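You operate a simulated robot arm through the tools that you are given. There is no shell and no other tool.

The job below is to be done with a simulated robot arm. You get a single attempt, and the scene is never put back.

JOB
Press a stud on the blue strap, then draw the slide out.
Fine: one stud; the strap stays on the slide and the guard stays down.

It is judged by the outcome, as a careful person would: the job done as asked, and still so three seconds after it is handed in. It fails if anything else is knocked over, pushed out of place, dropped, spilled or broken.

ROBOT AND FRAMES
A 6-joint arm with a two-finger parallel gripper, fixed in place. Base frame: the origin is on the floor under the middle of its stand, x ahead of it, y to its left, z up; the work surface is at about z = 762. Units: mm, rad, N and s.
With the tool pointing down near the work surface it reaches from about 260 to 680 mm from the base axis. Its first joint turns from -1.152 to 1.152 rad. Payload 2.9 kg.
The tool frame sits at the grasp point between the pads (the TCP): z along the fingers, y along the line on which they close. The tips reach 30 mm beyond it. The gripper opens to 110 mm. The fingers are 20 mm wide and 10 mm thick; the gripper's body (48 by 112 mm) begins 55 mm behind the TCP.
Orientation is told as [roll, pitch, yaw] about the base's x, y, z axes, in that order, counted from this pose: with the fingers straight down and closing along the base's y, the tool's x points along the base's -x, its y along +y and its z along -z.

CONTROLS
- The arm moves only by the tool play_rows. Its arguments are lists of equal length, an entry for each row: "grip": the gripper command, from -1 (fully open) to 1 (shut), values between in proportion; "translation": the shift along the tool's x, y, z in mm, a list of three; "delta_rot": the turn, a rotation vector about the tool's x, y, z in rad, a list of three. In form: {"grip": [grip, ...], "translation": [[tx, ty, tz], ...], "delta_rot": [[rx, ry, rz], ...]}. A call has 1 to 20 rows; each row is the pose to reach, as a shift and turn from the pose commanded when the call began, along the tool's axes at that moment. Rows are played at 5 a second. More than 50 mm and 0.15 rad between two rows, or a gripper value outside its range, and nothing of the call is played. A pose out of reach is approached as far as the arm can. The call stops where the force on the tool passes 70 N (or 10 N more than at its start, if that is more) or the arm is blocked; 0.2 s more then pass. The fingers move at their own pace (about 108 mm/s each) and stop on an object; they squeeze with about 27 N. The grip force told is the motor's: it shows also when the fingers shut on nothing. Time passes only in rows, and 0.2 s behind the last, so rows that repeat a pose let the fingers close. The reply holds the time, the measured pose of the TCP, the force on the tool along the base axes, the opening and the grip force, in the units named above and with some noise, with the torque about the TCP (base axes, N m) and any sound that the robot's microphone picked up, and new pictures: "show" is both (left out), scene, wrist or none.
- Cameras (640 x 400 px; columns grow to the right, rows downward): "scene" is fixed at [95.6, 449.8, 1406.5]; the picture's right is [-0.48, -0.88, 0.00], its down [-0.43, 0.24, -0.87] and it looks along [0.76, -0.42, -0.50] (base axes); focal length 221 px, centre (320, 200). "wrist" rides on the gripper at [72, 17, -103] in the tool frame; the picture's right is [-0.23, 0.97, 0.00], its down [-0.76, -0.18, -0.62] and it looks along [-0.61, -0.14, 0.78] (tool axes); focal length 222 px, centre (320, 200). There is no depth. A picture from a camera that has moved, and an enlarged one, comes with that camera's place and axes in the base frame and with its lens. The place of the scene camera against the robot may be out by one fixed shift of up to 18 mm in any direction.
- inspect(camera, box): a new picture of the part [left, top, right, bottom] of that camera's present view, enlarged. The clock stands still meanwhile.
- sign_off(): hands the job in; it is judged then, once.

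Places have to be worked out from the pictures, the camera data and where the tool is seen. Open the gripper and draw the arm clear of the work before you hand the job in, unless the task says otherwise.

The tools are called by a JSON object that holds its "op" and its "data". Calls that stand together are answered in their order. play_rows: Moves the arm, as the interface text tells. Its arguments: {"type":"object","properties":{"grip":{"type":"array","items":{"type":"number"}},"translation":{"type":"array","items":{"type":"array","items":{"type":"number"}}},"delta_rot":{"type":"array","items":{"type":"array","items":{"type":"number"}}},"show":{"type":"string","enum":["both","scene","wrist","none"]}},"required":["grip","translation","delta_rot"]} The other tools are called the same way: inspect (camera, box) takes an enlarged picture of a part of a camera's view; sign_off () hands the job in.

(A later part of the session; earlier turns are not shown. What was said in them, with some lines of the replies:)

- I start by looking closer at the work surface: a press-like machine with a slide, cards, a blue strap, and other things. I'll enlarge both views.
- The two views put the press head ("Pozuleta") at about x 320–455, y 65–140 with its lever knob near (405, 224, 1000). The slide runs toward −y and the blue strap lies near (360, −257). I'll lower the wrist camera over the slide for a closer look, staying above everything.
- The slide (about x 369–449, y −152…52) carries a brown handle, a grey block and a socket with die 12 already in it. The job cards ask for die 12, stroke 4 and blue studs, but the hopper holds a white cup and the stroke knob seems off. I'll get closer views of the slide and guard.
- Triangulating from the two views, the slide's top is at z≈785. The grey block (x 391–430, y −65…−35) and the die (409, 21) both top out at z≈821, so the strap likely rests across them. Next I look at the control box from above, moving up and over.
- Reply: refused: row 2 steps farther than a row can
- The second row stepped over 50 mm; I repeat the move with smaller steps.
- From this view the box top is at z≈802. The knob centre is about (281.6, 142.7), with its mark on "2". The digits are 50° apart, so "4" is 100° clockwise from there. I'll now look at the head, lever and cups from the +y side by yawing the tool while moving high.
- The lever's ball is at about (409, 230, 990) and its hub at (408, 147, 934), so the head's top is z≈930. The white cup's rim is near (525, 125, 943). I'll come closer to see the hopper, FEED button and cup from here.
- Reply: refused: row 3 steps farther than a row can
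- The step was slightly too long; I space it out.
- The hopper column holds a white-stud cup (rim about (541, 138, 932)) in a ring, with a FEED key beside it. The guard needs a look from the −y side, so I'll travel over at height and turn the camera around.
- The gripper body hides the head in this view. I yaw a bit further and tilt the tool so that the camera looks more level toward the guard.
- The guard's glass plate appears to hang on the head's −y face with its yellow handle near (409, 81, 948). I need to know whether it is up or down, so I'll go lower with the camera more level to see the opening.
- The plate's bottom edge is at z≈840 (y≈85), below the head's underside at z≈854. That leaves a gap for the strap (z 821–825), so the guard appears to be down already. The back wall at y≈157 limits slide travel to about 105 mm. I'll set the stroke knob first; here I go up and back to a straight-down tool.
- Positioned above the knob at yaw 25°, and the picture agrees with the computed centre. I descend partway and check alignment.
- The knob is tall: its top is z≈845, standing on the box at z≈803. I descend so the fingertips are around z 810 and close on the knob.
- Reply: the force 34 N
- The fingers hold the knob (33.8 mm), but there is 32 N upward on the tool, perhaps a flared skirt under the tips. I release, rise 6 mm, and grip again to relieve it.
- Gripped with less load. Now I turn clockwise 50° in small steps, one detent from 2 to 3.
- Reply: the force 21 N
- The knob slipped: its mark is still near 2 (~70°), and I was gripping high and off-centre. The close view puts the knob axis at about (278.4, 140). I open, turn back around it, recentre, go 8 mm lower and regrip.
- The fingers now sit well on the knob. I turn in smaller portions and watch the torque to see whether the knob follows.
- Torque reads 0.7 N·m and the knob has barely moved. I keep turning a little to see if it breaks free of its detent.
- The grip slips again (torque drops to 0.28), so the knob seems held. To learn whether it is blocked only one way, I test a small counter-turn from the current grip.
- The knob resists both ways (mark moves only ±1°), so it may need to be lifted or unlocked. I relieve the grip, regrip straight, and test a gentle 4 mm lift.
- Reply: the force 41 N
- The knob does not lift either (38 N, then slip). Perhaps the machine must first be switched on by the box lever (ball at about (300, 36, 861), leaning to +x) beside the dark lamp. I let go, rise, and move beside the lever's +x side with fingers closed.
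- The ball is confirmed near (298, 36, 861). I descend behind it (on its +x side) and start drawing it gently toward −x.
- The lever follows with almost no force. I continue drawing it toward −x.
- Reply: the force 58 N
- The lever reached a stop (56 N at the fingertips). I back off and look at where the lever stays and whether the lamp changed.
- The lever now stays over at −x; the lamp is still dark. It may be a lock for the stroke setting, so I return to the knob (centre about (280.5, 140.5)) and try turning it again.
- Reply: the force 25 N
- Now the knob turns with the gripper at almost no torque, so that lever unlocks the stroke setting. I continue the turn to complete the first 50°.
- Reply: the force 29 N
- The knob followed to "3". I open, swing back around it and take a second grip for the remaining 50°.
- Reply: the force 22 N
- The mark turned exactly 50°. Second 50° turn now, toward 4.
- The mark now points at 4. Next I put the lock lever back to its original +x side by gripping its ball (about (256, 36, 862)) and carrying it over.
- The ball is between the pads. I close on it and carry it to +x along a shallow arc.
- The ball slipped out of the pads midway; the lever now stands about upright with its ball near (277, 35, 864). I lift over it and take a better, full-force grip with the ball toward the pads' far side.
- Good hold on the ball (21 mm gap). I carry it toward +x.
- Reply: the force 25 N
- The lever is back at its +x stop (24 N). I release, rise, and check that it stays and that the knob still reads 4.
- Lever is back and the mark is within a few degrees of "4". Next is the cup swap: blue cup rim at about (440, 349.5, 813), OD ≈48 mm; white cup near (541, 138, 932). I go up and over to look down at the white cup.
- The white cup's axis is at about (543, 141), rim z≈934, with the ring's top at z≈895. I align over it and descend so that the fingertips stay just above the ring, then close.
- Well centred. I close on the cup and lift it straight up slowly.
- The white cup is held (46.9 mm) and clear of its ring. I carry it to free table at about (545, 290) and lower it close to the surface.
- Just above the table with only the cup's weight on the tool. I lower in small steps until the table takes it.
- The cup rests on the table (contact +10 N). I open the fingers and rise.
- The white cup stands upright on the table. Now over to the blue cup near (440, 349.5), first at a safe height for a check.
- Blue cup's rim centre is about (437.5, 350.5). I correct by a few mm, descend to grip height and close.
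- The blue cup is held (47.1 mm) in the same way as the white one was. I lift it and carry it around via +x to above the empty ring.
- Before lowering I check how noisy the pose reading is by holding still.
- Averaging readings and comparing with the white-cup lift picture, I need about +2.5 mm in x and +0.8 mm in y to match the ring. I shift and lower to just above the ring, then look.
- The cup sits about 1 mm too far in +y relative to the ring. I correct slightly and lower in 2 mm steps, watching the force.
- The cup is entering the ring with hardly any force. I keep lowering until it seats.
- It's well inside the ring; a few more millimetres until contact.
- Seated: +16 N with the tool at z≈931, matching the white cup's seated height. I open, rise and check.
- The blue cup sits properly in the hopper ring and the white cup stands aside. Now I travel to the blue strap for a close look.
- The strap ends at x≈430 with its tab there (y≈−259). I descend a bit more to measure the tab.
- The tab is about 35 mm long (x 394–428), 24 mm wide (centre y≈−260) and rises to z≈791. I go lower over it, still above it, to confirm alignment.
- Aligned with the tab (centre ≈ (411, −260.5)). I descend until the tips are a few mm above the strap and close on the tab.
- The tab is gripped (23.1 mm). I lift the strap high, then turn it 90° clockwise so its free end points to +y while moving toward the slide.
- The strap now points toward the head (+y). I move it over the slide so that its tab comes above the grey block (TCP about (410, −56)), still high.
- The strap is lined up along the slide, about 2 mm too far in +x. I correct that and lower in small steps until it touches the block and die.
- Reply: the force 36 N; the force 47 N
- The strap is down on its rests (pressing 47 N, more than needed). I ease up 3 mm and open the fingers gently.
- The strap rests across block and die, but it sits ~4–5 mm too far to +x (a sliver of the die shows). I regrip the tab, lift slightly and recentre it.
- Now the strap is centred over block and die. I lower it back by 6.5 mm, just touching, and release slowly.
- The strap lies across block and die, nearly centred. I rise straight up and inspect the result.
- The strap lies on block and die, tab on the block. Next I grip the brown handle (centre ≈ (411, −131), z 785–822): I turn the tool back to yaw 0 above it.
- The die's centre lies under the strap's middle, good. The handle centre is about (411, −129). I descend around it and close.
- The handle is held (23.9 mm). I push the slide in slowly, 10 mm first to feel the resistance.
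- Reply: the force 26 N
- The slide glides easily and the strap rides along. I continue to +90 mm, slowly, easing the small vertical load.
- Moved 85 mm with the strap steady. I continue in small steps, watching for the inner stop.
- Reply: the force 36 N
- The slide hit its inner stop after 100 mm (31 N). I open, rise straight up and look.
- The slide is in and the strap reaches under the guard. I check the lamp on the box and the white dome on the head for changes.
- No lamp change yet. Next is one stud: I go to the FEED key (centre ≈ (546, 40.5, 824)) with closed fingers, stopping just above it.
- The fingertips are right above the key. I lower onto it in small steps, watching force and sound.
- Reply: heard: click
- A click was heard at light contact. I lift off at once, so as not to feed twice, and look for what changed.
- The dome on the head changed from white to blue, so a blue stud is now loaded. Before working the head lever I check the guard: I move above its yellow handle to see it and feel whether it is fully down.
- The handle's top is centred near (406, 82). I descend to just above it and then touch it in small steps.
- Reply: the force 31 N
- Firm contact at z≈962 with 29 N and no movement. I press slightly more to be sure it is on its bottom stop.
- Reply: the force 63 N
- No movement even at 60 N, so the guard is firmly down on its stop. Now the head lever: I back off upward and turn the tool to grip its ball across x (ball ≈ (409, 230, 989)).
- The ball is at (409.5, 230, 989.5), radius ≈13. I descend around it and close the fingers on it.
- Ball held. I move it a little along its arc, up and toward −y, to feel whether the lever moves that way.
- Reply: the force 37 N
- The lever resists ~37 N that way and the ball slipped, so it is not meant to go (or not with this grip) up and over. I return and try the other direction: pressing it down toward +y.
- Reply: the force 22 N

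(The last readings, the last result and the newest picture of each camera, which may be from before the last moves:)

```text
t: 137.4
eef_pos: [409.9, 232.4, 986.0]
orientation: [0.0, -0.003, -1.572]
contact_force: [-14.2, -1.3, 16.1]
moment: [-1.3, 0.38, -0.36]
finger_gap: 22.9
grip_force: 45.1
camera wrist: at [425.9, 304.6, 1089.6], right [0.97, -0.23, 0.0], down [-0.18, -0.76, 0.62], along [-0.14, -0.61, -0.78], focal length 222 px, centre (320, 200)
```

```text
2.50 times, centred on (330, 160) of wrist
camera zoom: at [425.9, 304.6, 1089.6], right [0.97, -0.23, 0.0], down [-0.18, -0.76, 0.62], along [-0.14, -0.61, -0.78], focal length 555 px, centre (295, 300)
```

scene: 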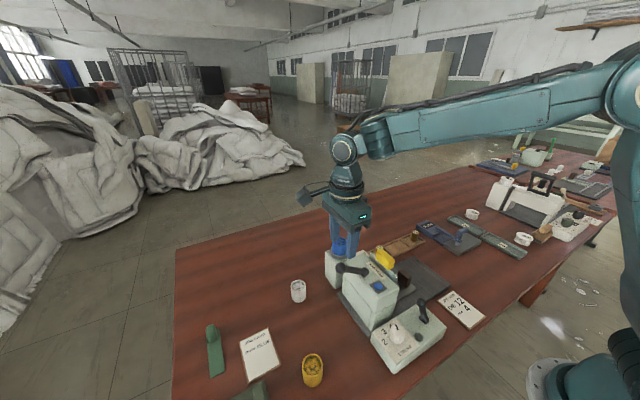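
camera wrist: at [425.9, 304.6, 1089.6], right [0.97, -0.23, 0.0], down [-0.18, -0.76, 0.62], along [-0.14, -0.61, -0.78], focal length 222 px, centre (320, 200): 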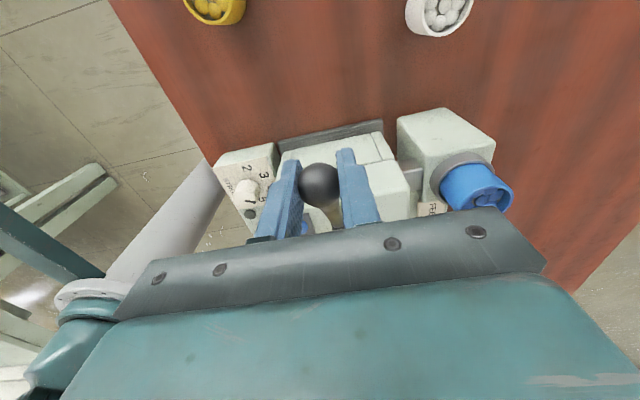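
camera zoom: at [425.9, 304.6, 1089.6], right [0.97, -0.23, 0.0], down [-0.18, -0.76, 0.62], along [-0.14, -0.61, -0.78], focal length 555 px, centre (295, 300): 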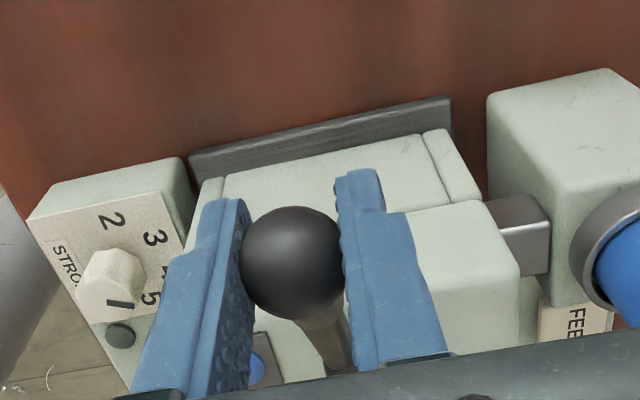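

This way the lever follows, with only ~16 N. I continue pressing it down along its arc.

{"op": "play_rows", "data": {"grip": [1, 1, 1, 1, 1], "translation": [[2.9, 0, 5.1], [5.2, 0, 9.7], [7.3, 0, 14.5], [9.2, 0, 19.4], [10.7, 0, 24.4]], "delta_rot": [[0, 0, 0], [0, 0, 0], [0, 0, 0], [0, 0, 0], [0, 0, 0]], "show": "wrist"}}

{"op": "inspect", "data": {"camera": "wrist", "box": [220, 80, 440, 240]}}

```text
t: 138.6
eef_pos: [409.6, 242.5, 962.3]
orientation: [0.001, 0.001, -1.569]
contact_force: [-9.9, -2.5, 14.7]
moment: [-1.12, 0.37, -0.59]
finger_gap: 22.9
grip_force: 45.2
camera wrist: at [425.7, 315.3, 1066.0], right [0.97, -0.23, 0.0], down [-0.18, -0.76, 0.62], along [-0.14, -0.61, -0.78], focal length 222 px, centre (320, 200)
```

wrist: 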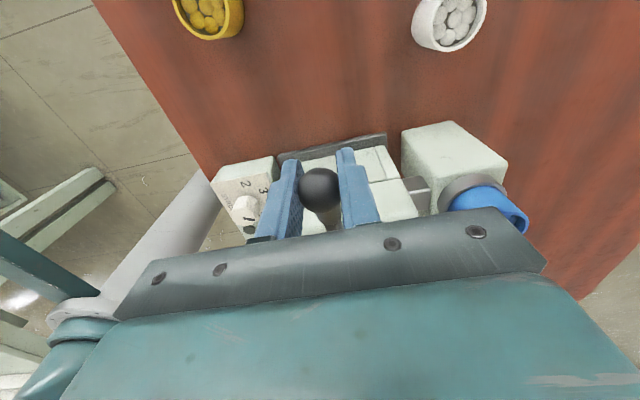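

```text
2.50 times, centred on (330, 160) of wrist
camera zoom: at [425.7, 315.3, 1066.0], right [0.97, -0.23, 0.0], down [-0.18, -0.76, 0.62], along [-0.14, -0.61, -0.78], focal length 555 px, centre (295, 300)
```

zoom: 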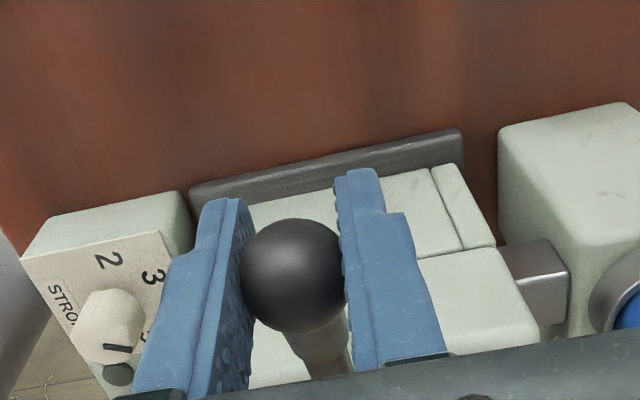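

The lever keeps following smoothly. I carry on down toward horizontal.

{"op": "play_rows", "data": {"grip": [1, 1, 1, 1, 1], "translation": [[1.9, 0, 5.8], [3.0, 0, 10.9], [3.8, 0, 16.1], [4.3, 0, 21.3], [4.5, 0, 26.6]], "delta_rot": [[0, 0, 0], [0, 0, 0], [0, 0, 0], [0, 0, 0], [0, 0, 0]], "show": "wrist"}}

{"op": "inspect", "data": {"camera": "wrist", "box": [220, 80, 440, 240]}}

{"op": "inspect", "data": {"camera": "scene", "box": [300, 210, 440, 315]}}

```text
t: 139.8
eef_pos: [410.7, 248.1, 934.6]
orientation: [-0.001, -0.002, -1.571]
contact_force: [-15.2, -0.2, 16.8]
moment: [-1.24, 0.12, -0.9]
finger_gap: 22.7
grip_force: 45.2
camera wrist: at [425.8, 320.8, 1037.9], right [0.97, -0.23, 0.0], down [-0.18, -0.76, 0.62], along [-0.14, -0.61, -0.78], focal length 222 px, centre (320, 200)
```

wrist: 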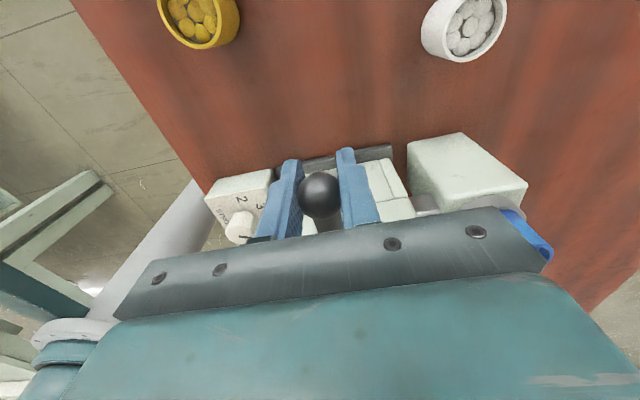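

```text
2.50 times, centred on (330, 160) of wrist
camera zoom: at [425.8, 320.8, 1037.9], right [0.97, -0.23, 0.0], down [-0.18, -0.76, 0.62], along [-0.14, -0.61, -0.78], focal length 555 px, centre (295, 300)
```

zoom: 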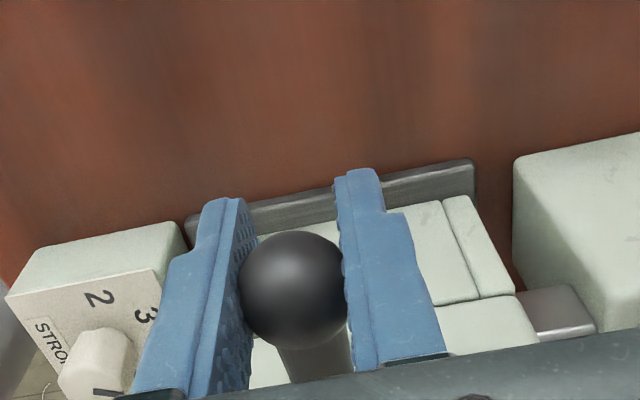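

```text
3.81 times, centred on (370, 262) of scene
camera zoom: at [95.0, 449.7, 1406.6], right [-0.48, -0.88, 0.0], down [-0.43, 0.24, -0.87], along [0.76, -0.42, -0.49], focal length 841 px, centre (130, -38)
```

zoom: 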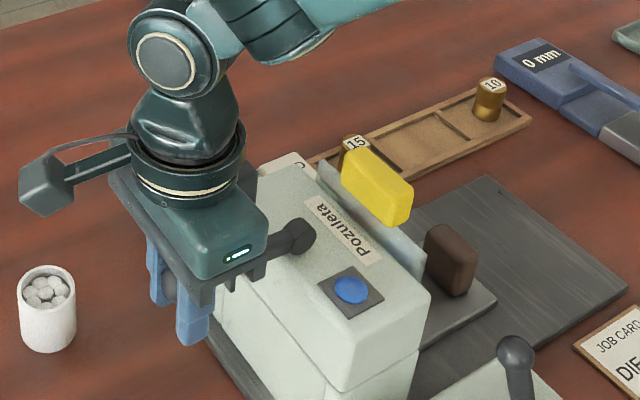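

Lever is near horizontal and the dome is still blue. I go a little further in small steps, checking for the end of its travel.

{"op": "play_rows", "data": {"grip": [1, 1, 1], "translation": [[0, 0, 2.5], [-0.1, 0, 5], [-0.3, 0, 7.5]], "delta_rot": [[0, 0, 0], [0, 0, 0], [0, 0, 0]], "show": "none"}}

{"op": "inspect", "data": {"camera": "wrist", "box": [220, 80, 440, 240]}}

{"op": "inspect", "data": {"camera": "scene", "box": [300, 210, 440, 315]}}

```text
t: 140.6
eef_pos: [409.7, 248.3, 927.6]
orientation: [-0.002, 0.0, -1.567]
contact_force: [-18.7, 6.4, 17.4]
moment: [-1.29, 0.03, -0.92]
finger_gap: 23.1
grip_force: 44.6
```

```text
2.50 times, centred on (330, 160) of wrist
camera zoom: at [425.7, 320.9, 1030.9], right [0.97, -0.22, 0.0], down [-0.18, -0.76, 0.62], along [-0.14, -0.61, -0.78], focal length 555 px, centre (295, 300)
```

zoom: 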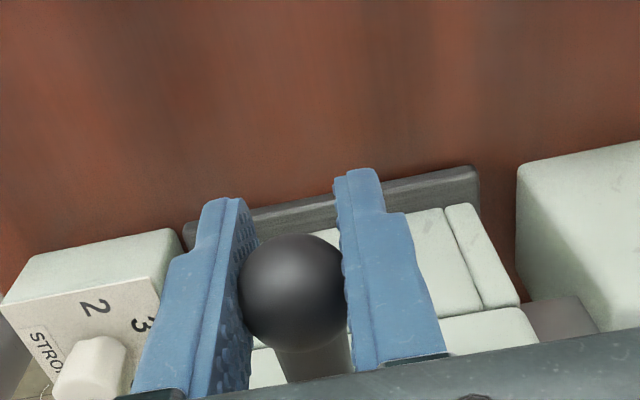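

```text
3.81 times, centred on (370, 262) of scene
camera zoom: at [94.9, 449.9, 1406.5], right [-0.48, -0.88, 0.0], down [-0.43, 0.24, -0.87], along [0.76, -0.42, -0.49], focal length 841 px, centre (130, -38)
```

zoom: 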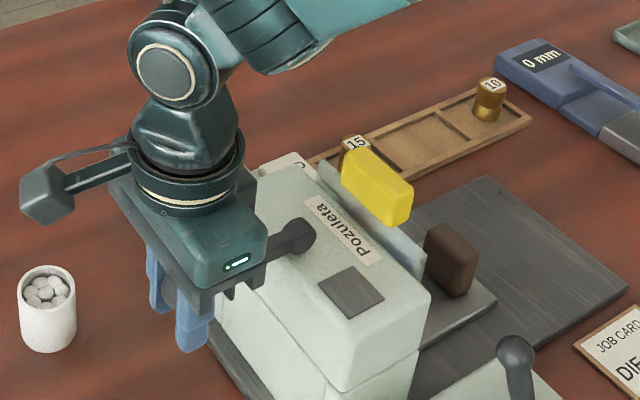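

The stud dome has vanished from its plate: the blue stud has just been driven. I now bring the lever back up along the same arc to its rest position.

{"op": "play_rows", "data": {"grip": [1, 1, 1, 1, 1, 1, 1, 1, 1, 1, 1, 1, 1], "translation": [[0.3, 0, -7.5], [0.1, 0, -12.8], [-0.4, 0, -18], [-1.2, 0, -23.2], [-2.3, 0, -28.3], [-4.2, 0, -34.1], [-5.7, 0, -39.1], [-7.6, 0, -44], [-9.7, 0, -48.8], [-12, 0, -53.4], [-14.9, 0, -58.5], [-18.1, 0, -63.1], [-18.1, 0, -63.1]], "delta_rot": [[0, 0, 0], [0, 0, 0], [0, 0, 0], [0, 0, 0], [0, 0, 0], [0, 0, 0], [0, 0, 0], [0, 0, 0], [0, 0, 0], [0, 0, 0], [0, 0, 0], [0, 0, 0], [0, 0, 0]], "show": "wrist"}}

{"op": "inspect", "data": {"camera": "wrist", "box": [220, 80, 440, 240]}}

{"op": "inspect", "data": {"camera": "scene", "box": [300, 210, 440, 315]}}

```text
t: 143.4
eef_pos: [409.2, 229.8, 989.5]
orientation: [-0.004, 0.001, -1.567]
contact_force: [-3.7, 18.4, -32.7]
moment: [0.29, 0.24, -0.33]
finger_gap: 23.4
grip_force: 45.0
camera wrist: at [425.8, 303.1, 1093.4], right [0.97, -0.22, 0.0], down [-0.17, -0.76, 0.62], along [-0.14, -0.61, -0.78], focal length 222 px, centre (320, 200)
```

wrist: 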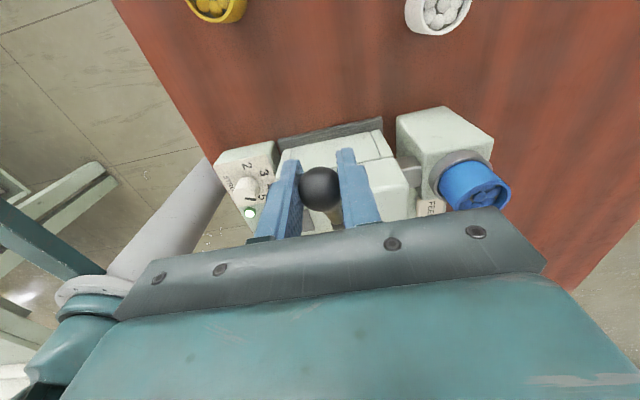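

```text
2.50 times, centred on (330, 160) of wrist
camera zoom: at [425.8, 303.1, 1093.4], right [0.97, -0.22, 0.0], down [-0.17, -0.76, 0.62], along [-0.14, -0.61, -0.78], focal length 555 px, centre (295, 300)
```

zoom: 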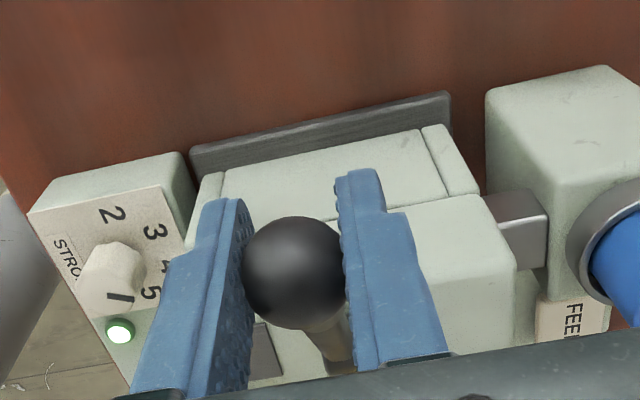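

```text
3.81 times, centred on (370, 262) of scene
camera zoom: at [95.9, 450.6, 1406.2], right [-0.48, -0.88, 0.0], down [-0.43, 0.24, -0.87], along [0.76, -0.42, -0.5], focal length 841 px, centre (130, -38)
```

zoom: 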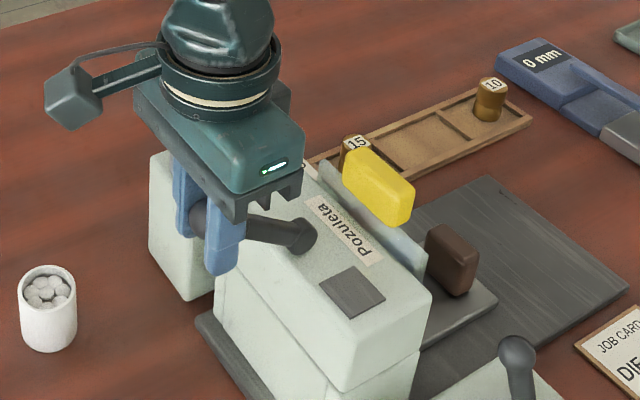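

The lamp on the box is now lit green and the lever is back at rest. I release the ball and rise clear of it.

{"op": "play_rows", "data": {"grip": [0.6, 0, 0, 0, 0, 0, 0], "translation": [[1, 0, 2], [1, 0, 2], [1, 0, 2], [1, 0, -30], [1, 0, -65], [1, 0, -95], [1, 0, -95]], "delta_rot": [[0, 0, 0], [0, 0, 0], [0, 0, 0], [0, 0, 0], [0, 0, 0], [0, 0, 0], [0, 0, 0]], "show": "wrist"}}

{"op": "inspect", "data": {"camera": "wrist", "box": [220, 60, 440, 220]}}

```text
t: 145.0
eef_pos: [411.0, 231.7, 1086.9]
orientation: [0.003, -0.001, -1.571]
contact_force: [-0.5, 0.2, -0.3]
moment: [0.01, -0.01, -0.02]
finger_gap: 54.9
grip_force: 0.1
camera wrist: at [425.6, 303.5, 1190.6], right [0.97, -0.23, 0.0], down [-0.18, -0.76, 0.62], along [-0.14, -0.61, -0.78], focal length 222 px, centre (320, 200)
```

wrist: 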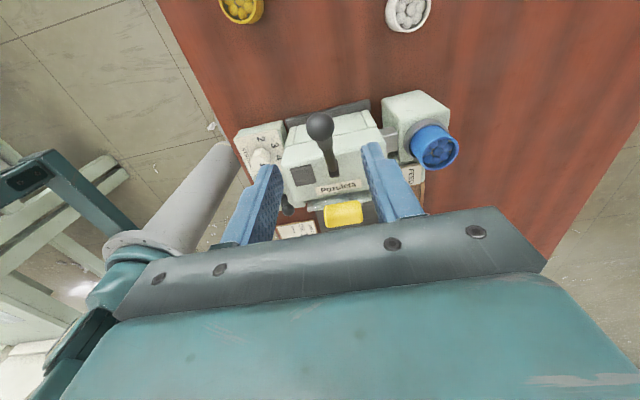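

```text
2.50 times, centred on (330, 140) of wrist
camera zoom: at [425.6, 303.5, 1190.6], right [0.97, -0.23, 0.0], down [-0.18, -0.76, 0.62], along [-0.14, -0.61, -0.78], focal length 555 px, centre (295, 350)
```

zoom: 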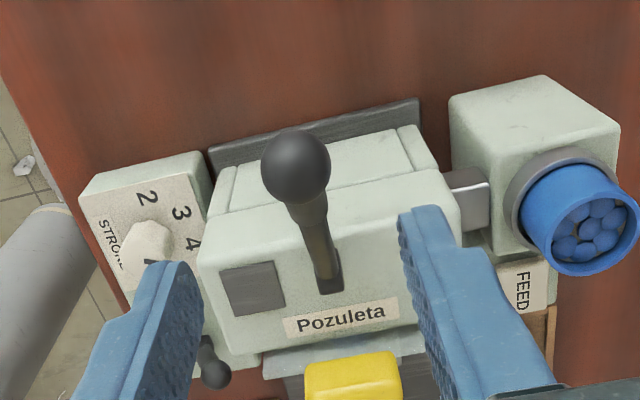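

Lever at rest, empty plate, all in order. I travel over the head back to above the slide's handle (now at about y −29), turning back to yaw 0.

{"op": "play_rows", "data": {"grip": [0, 0, 0, 0, 0, 0, 0, 0, 0, 0, 0, 0, 0, 0, 0, 0], "translation": [[-20, 0, 0], [-40, 0, 0], [-60, 0, 0], [-80, 0, 0], [-100, 0, 0], [-120, 0, 0], [-140, 0, 0], [-160, 0, 0], [-180, 0, 0], [-200, 0, 0], [-220, 0, 0], [-240, 0, 0], [-261, 0, 10], [-261, 0, 50], [-261, 0, 90], [-261, 0, 90]], "delta_rot": [[0, 0, -0.12], [0, 0, -0.25], [0, 0, -0.38], [0, 0, -0.51], [0, 0, -0.64], [0, 0, -0.77], [0, 0, -0.9], [0, 0, -1.03], [0, 0, -1.16], [0, 0, -1.29], [0, 0, -1.42], [0, 0, -1.5], [0, 0, -1.571], [0, 0, -1.571], [0, 0, -1.571], [0, 0, -1.571]]}}

{"op": "inspect", "data": {"camera": "wrist", "box": [240, 0, 520, 200]}}

```text
t: 148.4
eef_pos: [410.4, -30.6, 995.5]
orientation: [-0.001, -0.002, 0.002]
contact_force: [1.0, -0.1, 0.7]
moment: [0.01, 0.0, 0.02]
finger_gap: 54.7
grip_force: 0.0
camera wrist: at [336.9, -13.3, 1098.5], right [0.23, 0.97, 0.0], down [0.76, -0.18, 0.62], along [0.61, -0.14, -0.78], focal length 222 px, centre (320, 200)
```

scene: 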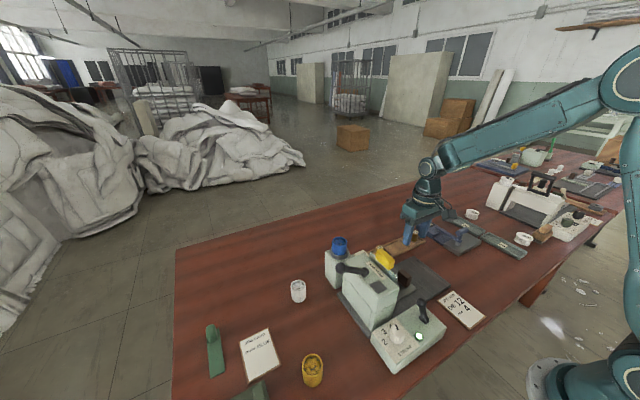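
wrist: 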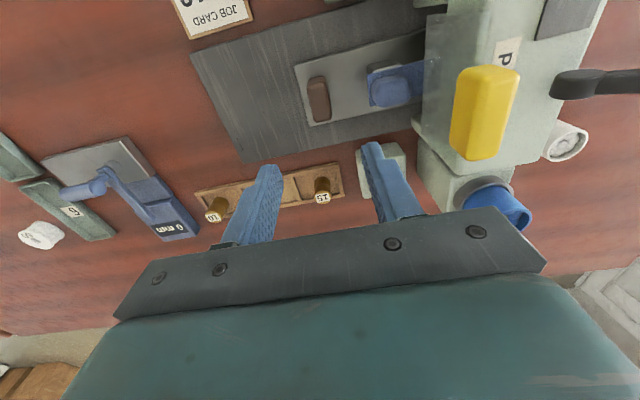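

```text
2.00 times, centred on (380, 100) of wrist
camera zoom: at [336.9, -13.3, 1098.5], right [0.23, 0.97, 0.0], down [0.76, -0.18, 0.62], along [0.61, -0.14, -0.78], focal length 444 px, centre (200, 400)
```

zoom: 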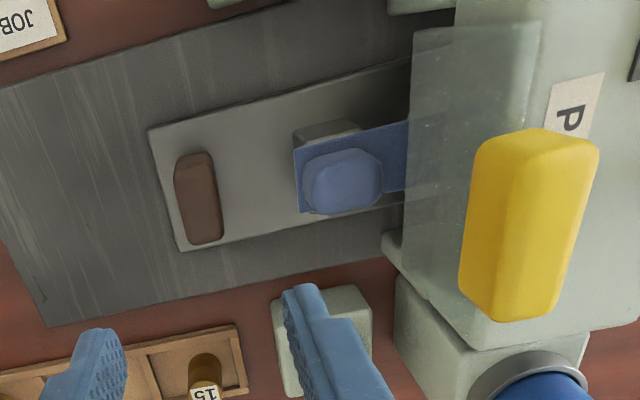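

The strap with its tab is in place under the guard. I descend around the handle (centre ≈ (411, −29.5)) and grip it.

{"op": "play_rows", "data": {"grip": [0, 0, 0, 0, 0, 0, 0.5, 1, 1], "translation": [[-2, 1, 40], [-2, 1, 80], [-2, 1, 120], [-2, 1, 155], [-2, 1, 172], [-2, 1, 176], [-2, 1, 176], [-2, 1, 176], [-2, 1, 176]], "delta_rot": [[0, 0, 0], [0, 0, 0], [0, 0, 0], [0, 0, 0], [0, 0, 0], [0, 0, 0], [0, 0, 0], [0, 0, 0], [0, 0, 0]], "show": "wrist"}}

```text
t: 150.4
eef_pos: [411.2, -30.1, 819.6]
orientation: [-0.001, -0.002, 0.001]
contact_force: [-0.2, 0.1, -3.7]
moment: [0.08, -0.61, -0.09]
finger_gap: 23.9
grip_force: 45.1
camera wrist: at [337.6, -13.4, 923.4], right [0.23, 0.97, 0.0], down [0.76, -0.18, 0.62], along [0.61, -0.14, -0.78], focal length 222 px, centre (320, 200)
```

wrist: 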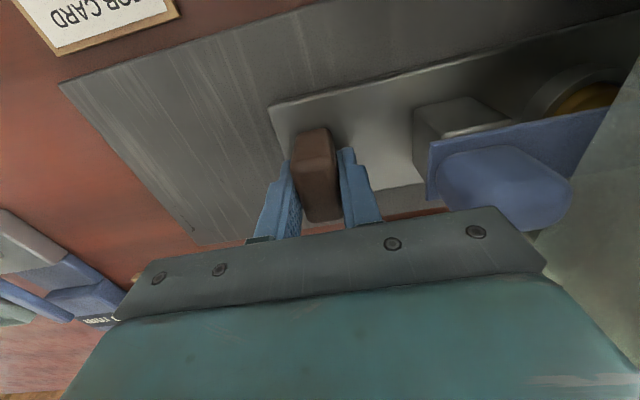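

Handle gripped (23.9 mm). I draw the slide out slowly, first 40 mm, watching that the strap rides along and clears the guard.

{"op": "play_rows", "data": {"grip": [1, 1, 1, 1, 1, 1, 1, 1, 1, 1, 1], "translation": [[0, -1, 0], [0, -3, 0], [0, -6, 0], [0, -10, 0], [0, -14, 0], [0, -18, 0], [0, -23, 0], [0, -28, 0], [0, -33, 0], [0, -38, 0], [0, -40, 0]], "delta_rot": [[0, 0, 0], [0, 0, 0], [0, 0, 0], [0, 0, 0], [0, 0, 0], [0, 0, 0], [0, 0, 0], [0, 0, 0], [0, 0, 0], [0, 0, 0], [0, 0, 0]], "show": "wrist"}}

{"op": "inspect", "data": {"camera": "wrist", "box": [280, 0, 640, 230]}}

```text
t: 152.8
eef_pos: [412.8, -69.7, 818.7]
orientation: [0.0, 0.002, 0.0]
contact_force: [-20.9, 2.7, 25.6]
moment: [-0.02, -0.04, -0.1]
finger_gap: 23.9
grip_force: 45.3
camera wrist: at [338.5, -52.8, 922.8], right [0.23, 0.97, 0.0], down [0.76, -0.18, 0.62], along [0.61, -0.14, -0.78], focal length 222 px, centre (320, 200)
```

wrist: 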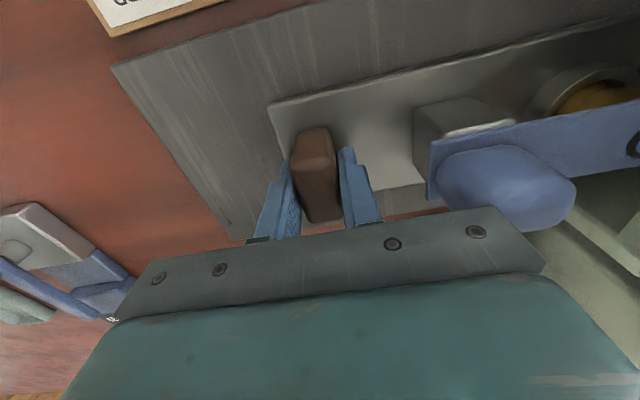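

```text
1.74 times, centred on (460, 115) of wrist
camera zoom: at [338.5, -52.8, 922.8], right [0.23, 0.97, 0.0], down [0.76, -0.18, 0.62], along [0.61, -0.14, -0.78], focal length 386 px, centre (76, 348)
```

zoom: 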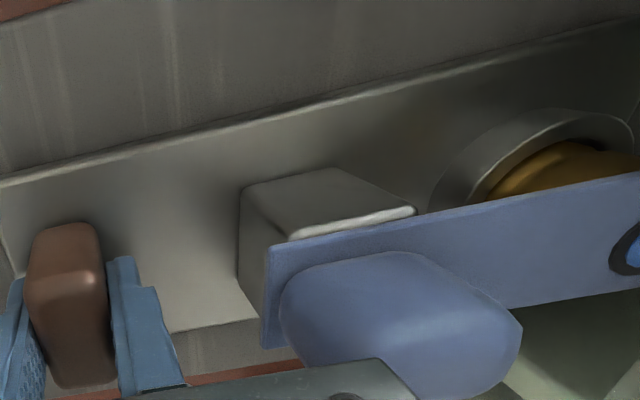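

A blue stud is visible on the strap. I keep drawing out, relieving the small side load.

{"op": "play_rows", "data": {"grip": [1, 1, 1, 1, 1, 1, 1, 1, 1, 1, 1, 1, 1], "translation": [[0.8, -1, -0.6], [0.8, -4, -0.8], [0.8, -8, -0.8], [0.8, -12, -0.8], [0.8, -17, -0.8], [0.8, -22, -0.8], [0.8, -27, -0.8], [0.8, -32, -0.8], [0.8, -37, -0.8], [0.8, -42, -0.8], [0.8, -47, -0.8], [0.8, -52, -0.8], [0.8, -55, -0.8]], "delta_rot": [[0, 0, 0], [0, 0, 0], [0, 0, 0], [0, 0, 0], [0, 0, 0], [0, 0, 0], [0, 0, 0], [0, 0, 0], [0, 0, 0], [0, 0, 0], [0, 0, 0], [0, 0, 0], [0, 0, 0]], "show": "wrist"}}

{"op": "inspect", "data": {"camera": "wrist", "box": [280, 0, 640, 230]}}

```text
t: 155.6
eef_pos: [411.9, -123.8, 819.5]
orientation: [-0.001, 0.002, 0.0]
contact_force: [-6.6, 1.0, -25.7]
moment: [-0.06, -0.85, -0.12]
finger_gap: 23.9
grip_force: 45.2
camera wrist: at [338.4, -107.8, 923.2], right [0.23, 0.97, 0.0], down [0.76, -0.18, 0.62], along [0.61, -0.14, -0.78], focal length 222 px, centre (320, 200)
```

wrist: 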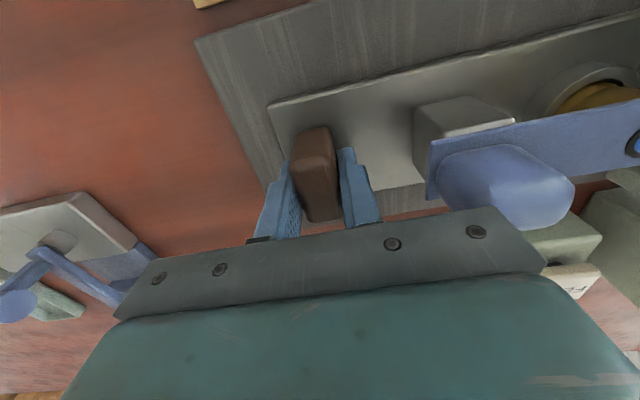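

```text
1.74 times, centred on (460, 115) of wrist
camera zoom: at [338.4, -107.8, 923.2], right [0.23, 0.97, 0.0], down [0.76, -0.18, 0.62], along [0.61, -0.14, -0.78], focal length 386 px, centre (76, 348)
```

zoom: 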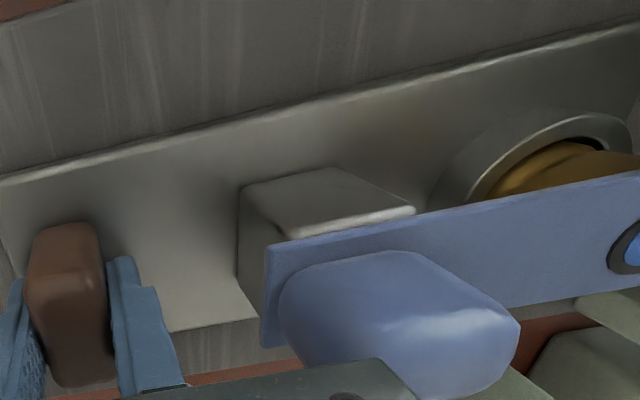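

Nearly fully out. The last few millimetres to the outer position, watching for the stop.

{"op": "play_rows", "data": {"grip": [1, 1, 1, 1], "translation": [[0, -1.5, 0.5], [0, -3, 0.6], [0, -4.5, 0.6], [0, -5.5, 0.6]], "delta_rot": [[0, 0, 0], [0, 0, 0], [0, 0, 0], [0, 0, 0]], "show": "none"}}

```text
t: 156.6
eef_pos: [411.3, -129.6, 819.1]
orientation: [0.0, 0.001, -0.001]
contact_force: [-8.8, 3.9, 0.1]
moment: [-0.23, 1.4, -0.13]
finger_gap: 23.8
grip_force: 45.2
```

Back at its starting place (y≈−129.5). I nudge 1.5 mm further to feel for the outer stop.

{"op": "play_rows", "data": {"grip": [1, 1], "translation": [[0, -0.8, 0], [0, -1.5, 0]], "delta_rot": [[0, 0, 0], [0, 0, 0]], "show": "none"}}

```text
t: 157.2
eef_pos: [412.1, -130.6, 820.3]
orientation: [0.003, -0.001, 0.002]
contact_force: [-15.0, 10.4, 10.8]
moment: [-0.45, 0.42, -0.45]
finger_gap: 23.9
grip_force: 45.2
```

The outer stop is reached (force rising). I open the fingers and rise clear, then inspect the strap and stud.

{"op": "play_rows", "data": {"grip": [0.5, 0, 0, 0, 0, 0, 0], "translation": [[0, 1, 0], [0, 1, 0], [0, 1, 0], [0, 1, -40], [0, 1, -85], [0, 1, -130], [0, 1, -130]], "delta_rot": [[0, 0, 0], [0, 0, 0], [0, 0, 0], [0, 0, 0], [0, 0, 0], [0, 0, 0], [0, 0, 0]]}}

{"op": "inspect", "data": {"camera": "wrist", "box": [240, 0, 600, 220]}}

{"op": "inspect", "data": {"camera": "scene", "box": [280, 210, 500, 360]}}

```text
t: 158.8
eef_pos: [413.5, -130.4, 949.7]
orientation: [0.0, -0.002, 0.001]
contact_force: [-0.4, 0.2, 0.3]
moment: [0.0, 0.03, 0.02]
finger_gap: 55.1
grip_force: 0.1
camera wrist: at [339.4, -113.5, 1053.2], right [0.23, 0.97, 0.0], down [0.76, -0.18, 0.62], along [0.61, -0.14, -0.78], focal length 222 px, centre (320, 200)
```

scene: 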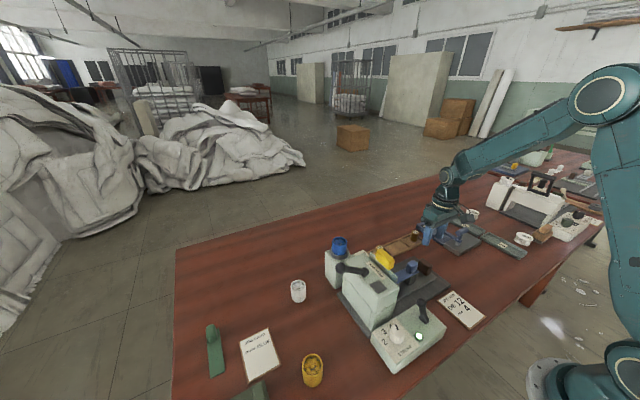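
wrist: 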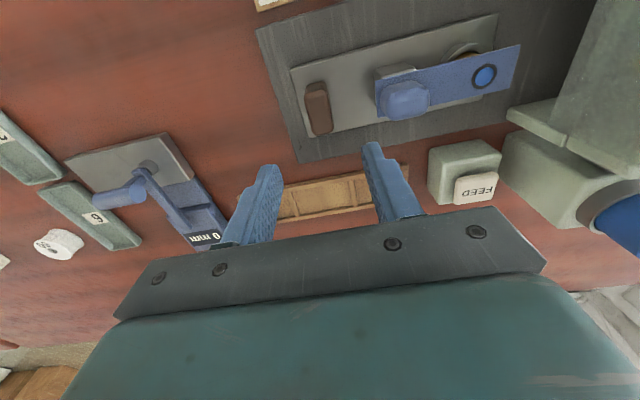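

```text
1.78 times, centred on (420, 110) of wrist
camera zoom: at [339.4, -113.5, 1053.2], right [0.23, 0.97, 0.0], down [0.76, -0.18, 0.62], along [0.61, -0.14, -0.78], focal length 395 px, centre (142, 360)
```

zoom: 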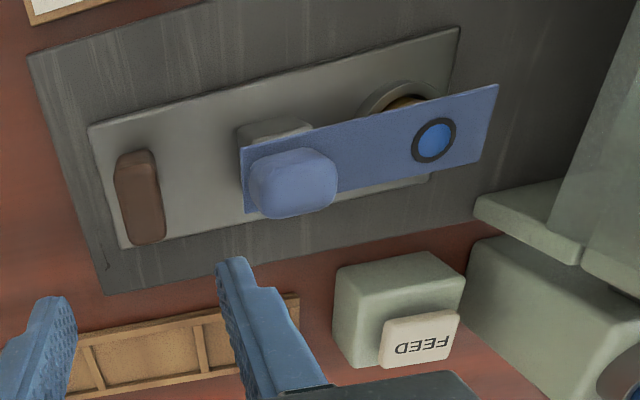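

```text
2.67 times, centred on (390, 285) of scene
camera zoom: at [95.6, 449.8, 1406.5], right [-0.48, -0.88, 0.0], down [-0.43, 0.24, -0.87], along [0.76, -0.42, -0.5], focal length 589 px, centre (133, -27)
```

zoom: 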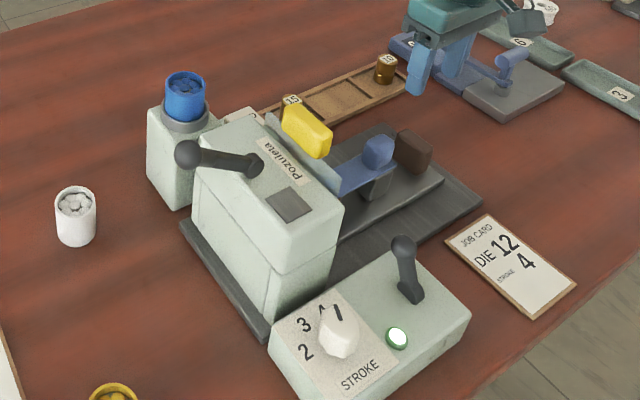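

The strap carries one blue stud, lies on the drawn-out slide, the guard is down and the lamp is green. I open the gripper and withdraw the arm upward, back to where it started.

{"op": "play_rows", "data": {"grip": [-1, -1, -1, -1, -1, -1, -1, -1, -1, -1, -1], "translation": [[0, 0, -45], [0, 0, -90], [0, 0, -135], [15, 15, -175], [30, 30, -215], [45, 45, -255], [60, 65, -290], [75, 85, -325], [90, 100, -355], [96, 110, -365], [96, 110, -365]], "delta_rot": [[0, 0, 0], [0, 0, 0], [0, 0, 0], [0, 0, 0], [0, 0, 0], [0, 0, 0], [0, 0, 0], [0, 0, 0], [0, 0, 0], [0, 0, 0], [0, 0, 0]]}}

{"op": "inspect", "data": {"camera": "wrist", "box": [220, 0, 580, 200]}}

{"op": "inspect", "data": {"camera": "scene", "box": [200, 210, 500, 400]}}

```text
t: 161.2
eef_pos: [314.7, -21.5, 1314.3]
orientation: [0.0, -0.001, -0.001]
contact_force: [-1.1, 0.1, 0.9]
moment: [-0.03, 0.01, 0.0]
finger_gap: 109.9
grip_force: 0.1
camera wrist: at [241.3, -4.3, 1418.4], right [0.23, 0.97, 0.0], down [0.76, -0.18, 0.62], along [0.61, -0.14, -0.78], focal length 222 px, centre (320, 200)
```

scene: 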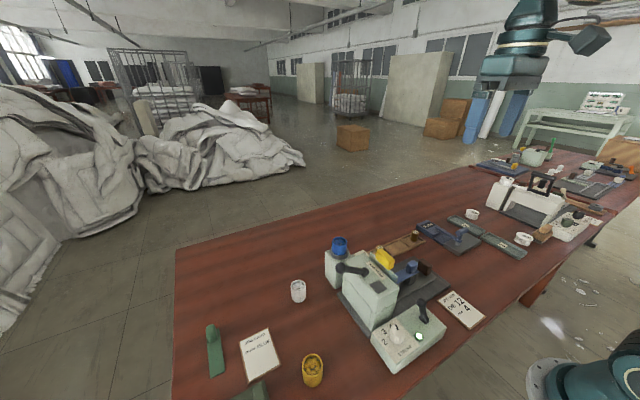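
wrist: 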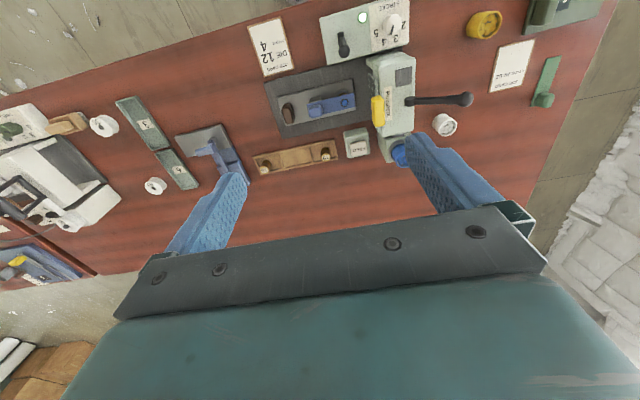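

```text
1.78 times, centred on (400, 100) of wrist
camera zoom: at [241.3, -4.3, 1418.4], right [0.23, 0.97, 0.0], down [0.76, -0.18, 0.62], along [0.61, -0.14, -0.78], focal length 395 px, centre (178, 378)
```

zoom: 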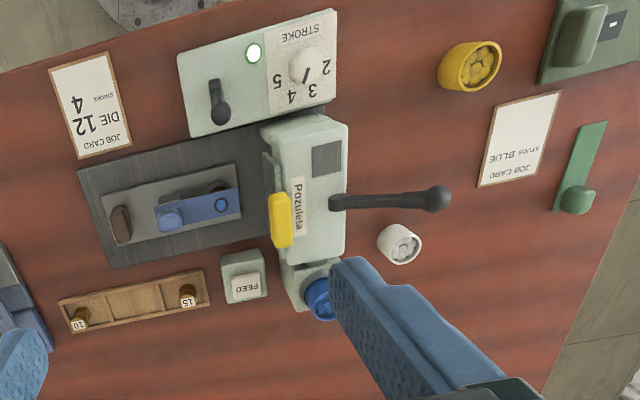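

```text
2.11 times, centred on (350, 305) of scene
camera zoom: at [95.6, 449.8, 1406.5], right [-0.48, -0.88, 0.0], down [-0.43, 0.24, -0.87], along [0.76, -0.42, -0.5], focal length 465 px, centre (257, -21)
```

zoom: 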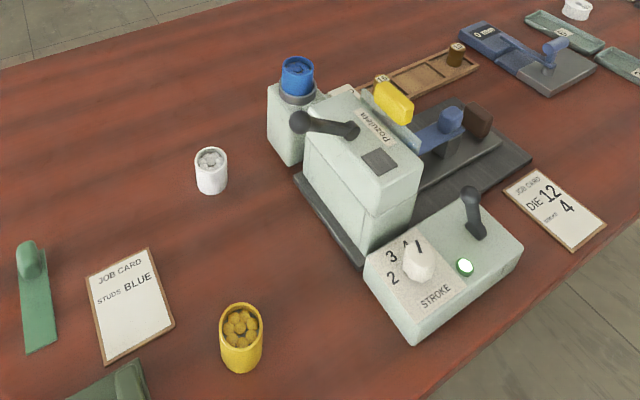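

The final pictures show one blue stud on the strap, which lies on the fully drawn-out slide. The guard is down, both levers are at rest, everything else is upright, and the arm is clear with the gripper open. I hand the job in.

{"op": "sign_off", "data": {}}

```text
The job is handed in.
```

The job is done and handed in: the blue strap has one blue stud pressed in it. It lies on the slide, which is drawn out to its stop.

- **Settings:** I followed the job cards. Die 12 was already fitted. I turned the stroke knob from 2 to 4; its mark stops within about 5° of the 4. The knob was locked, so I moved the lever on the control box to free it, then put the lever back.
- **Studs:** The hopper held a cup of white studs, so I replaced it with the blue cup. The white cup now stands upright on the table, behind the press. I pressed the feed key once.
- **Guard:** It was already down at the start and was never raised. I pressed on its handle to check, and it did not move.
- **Press:** I worked the head lever once. The stud left its holder and the lamp on the control box lit green. The lever is back at rest.

The last pictures show nothing knocked over or dropped. The arm is back where it started, with the gripper open.
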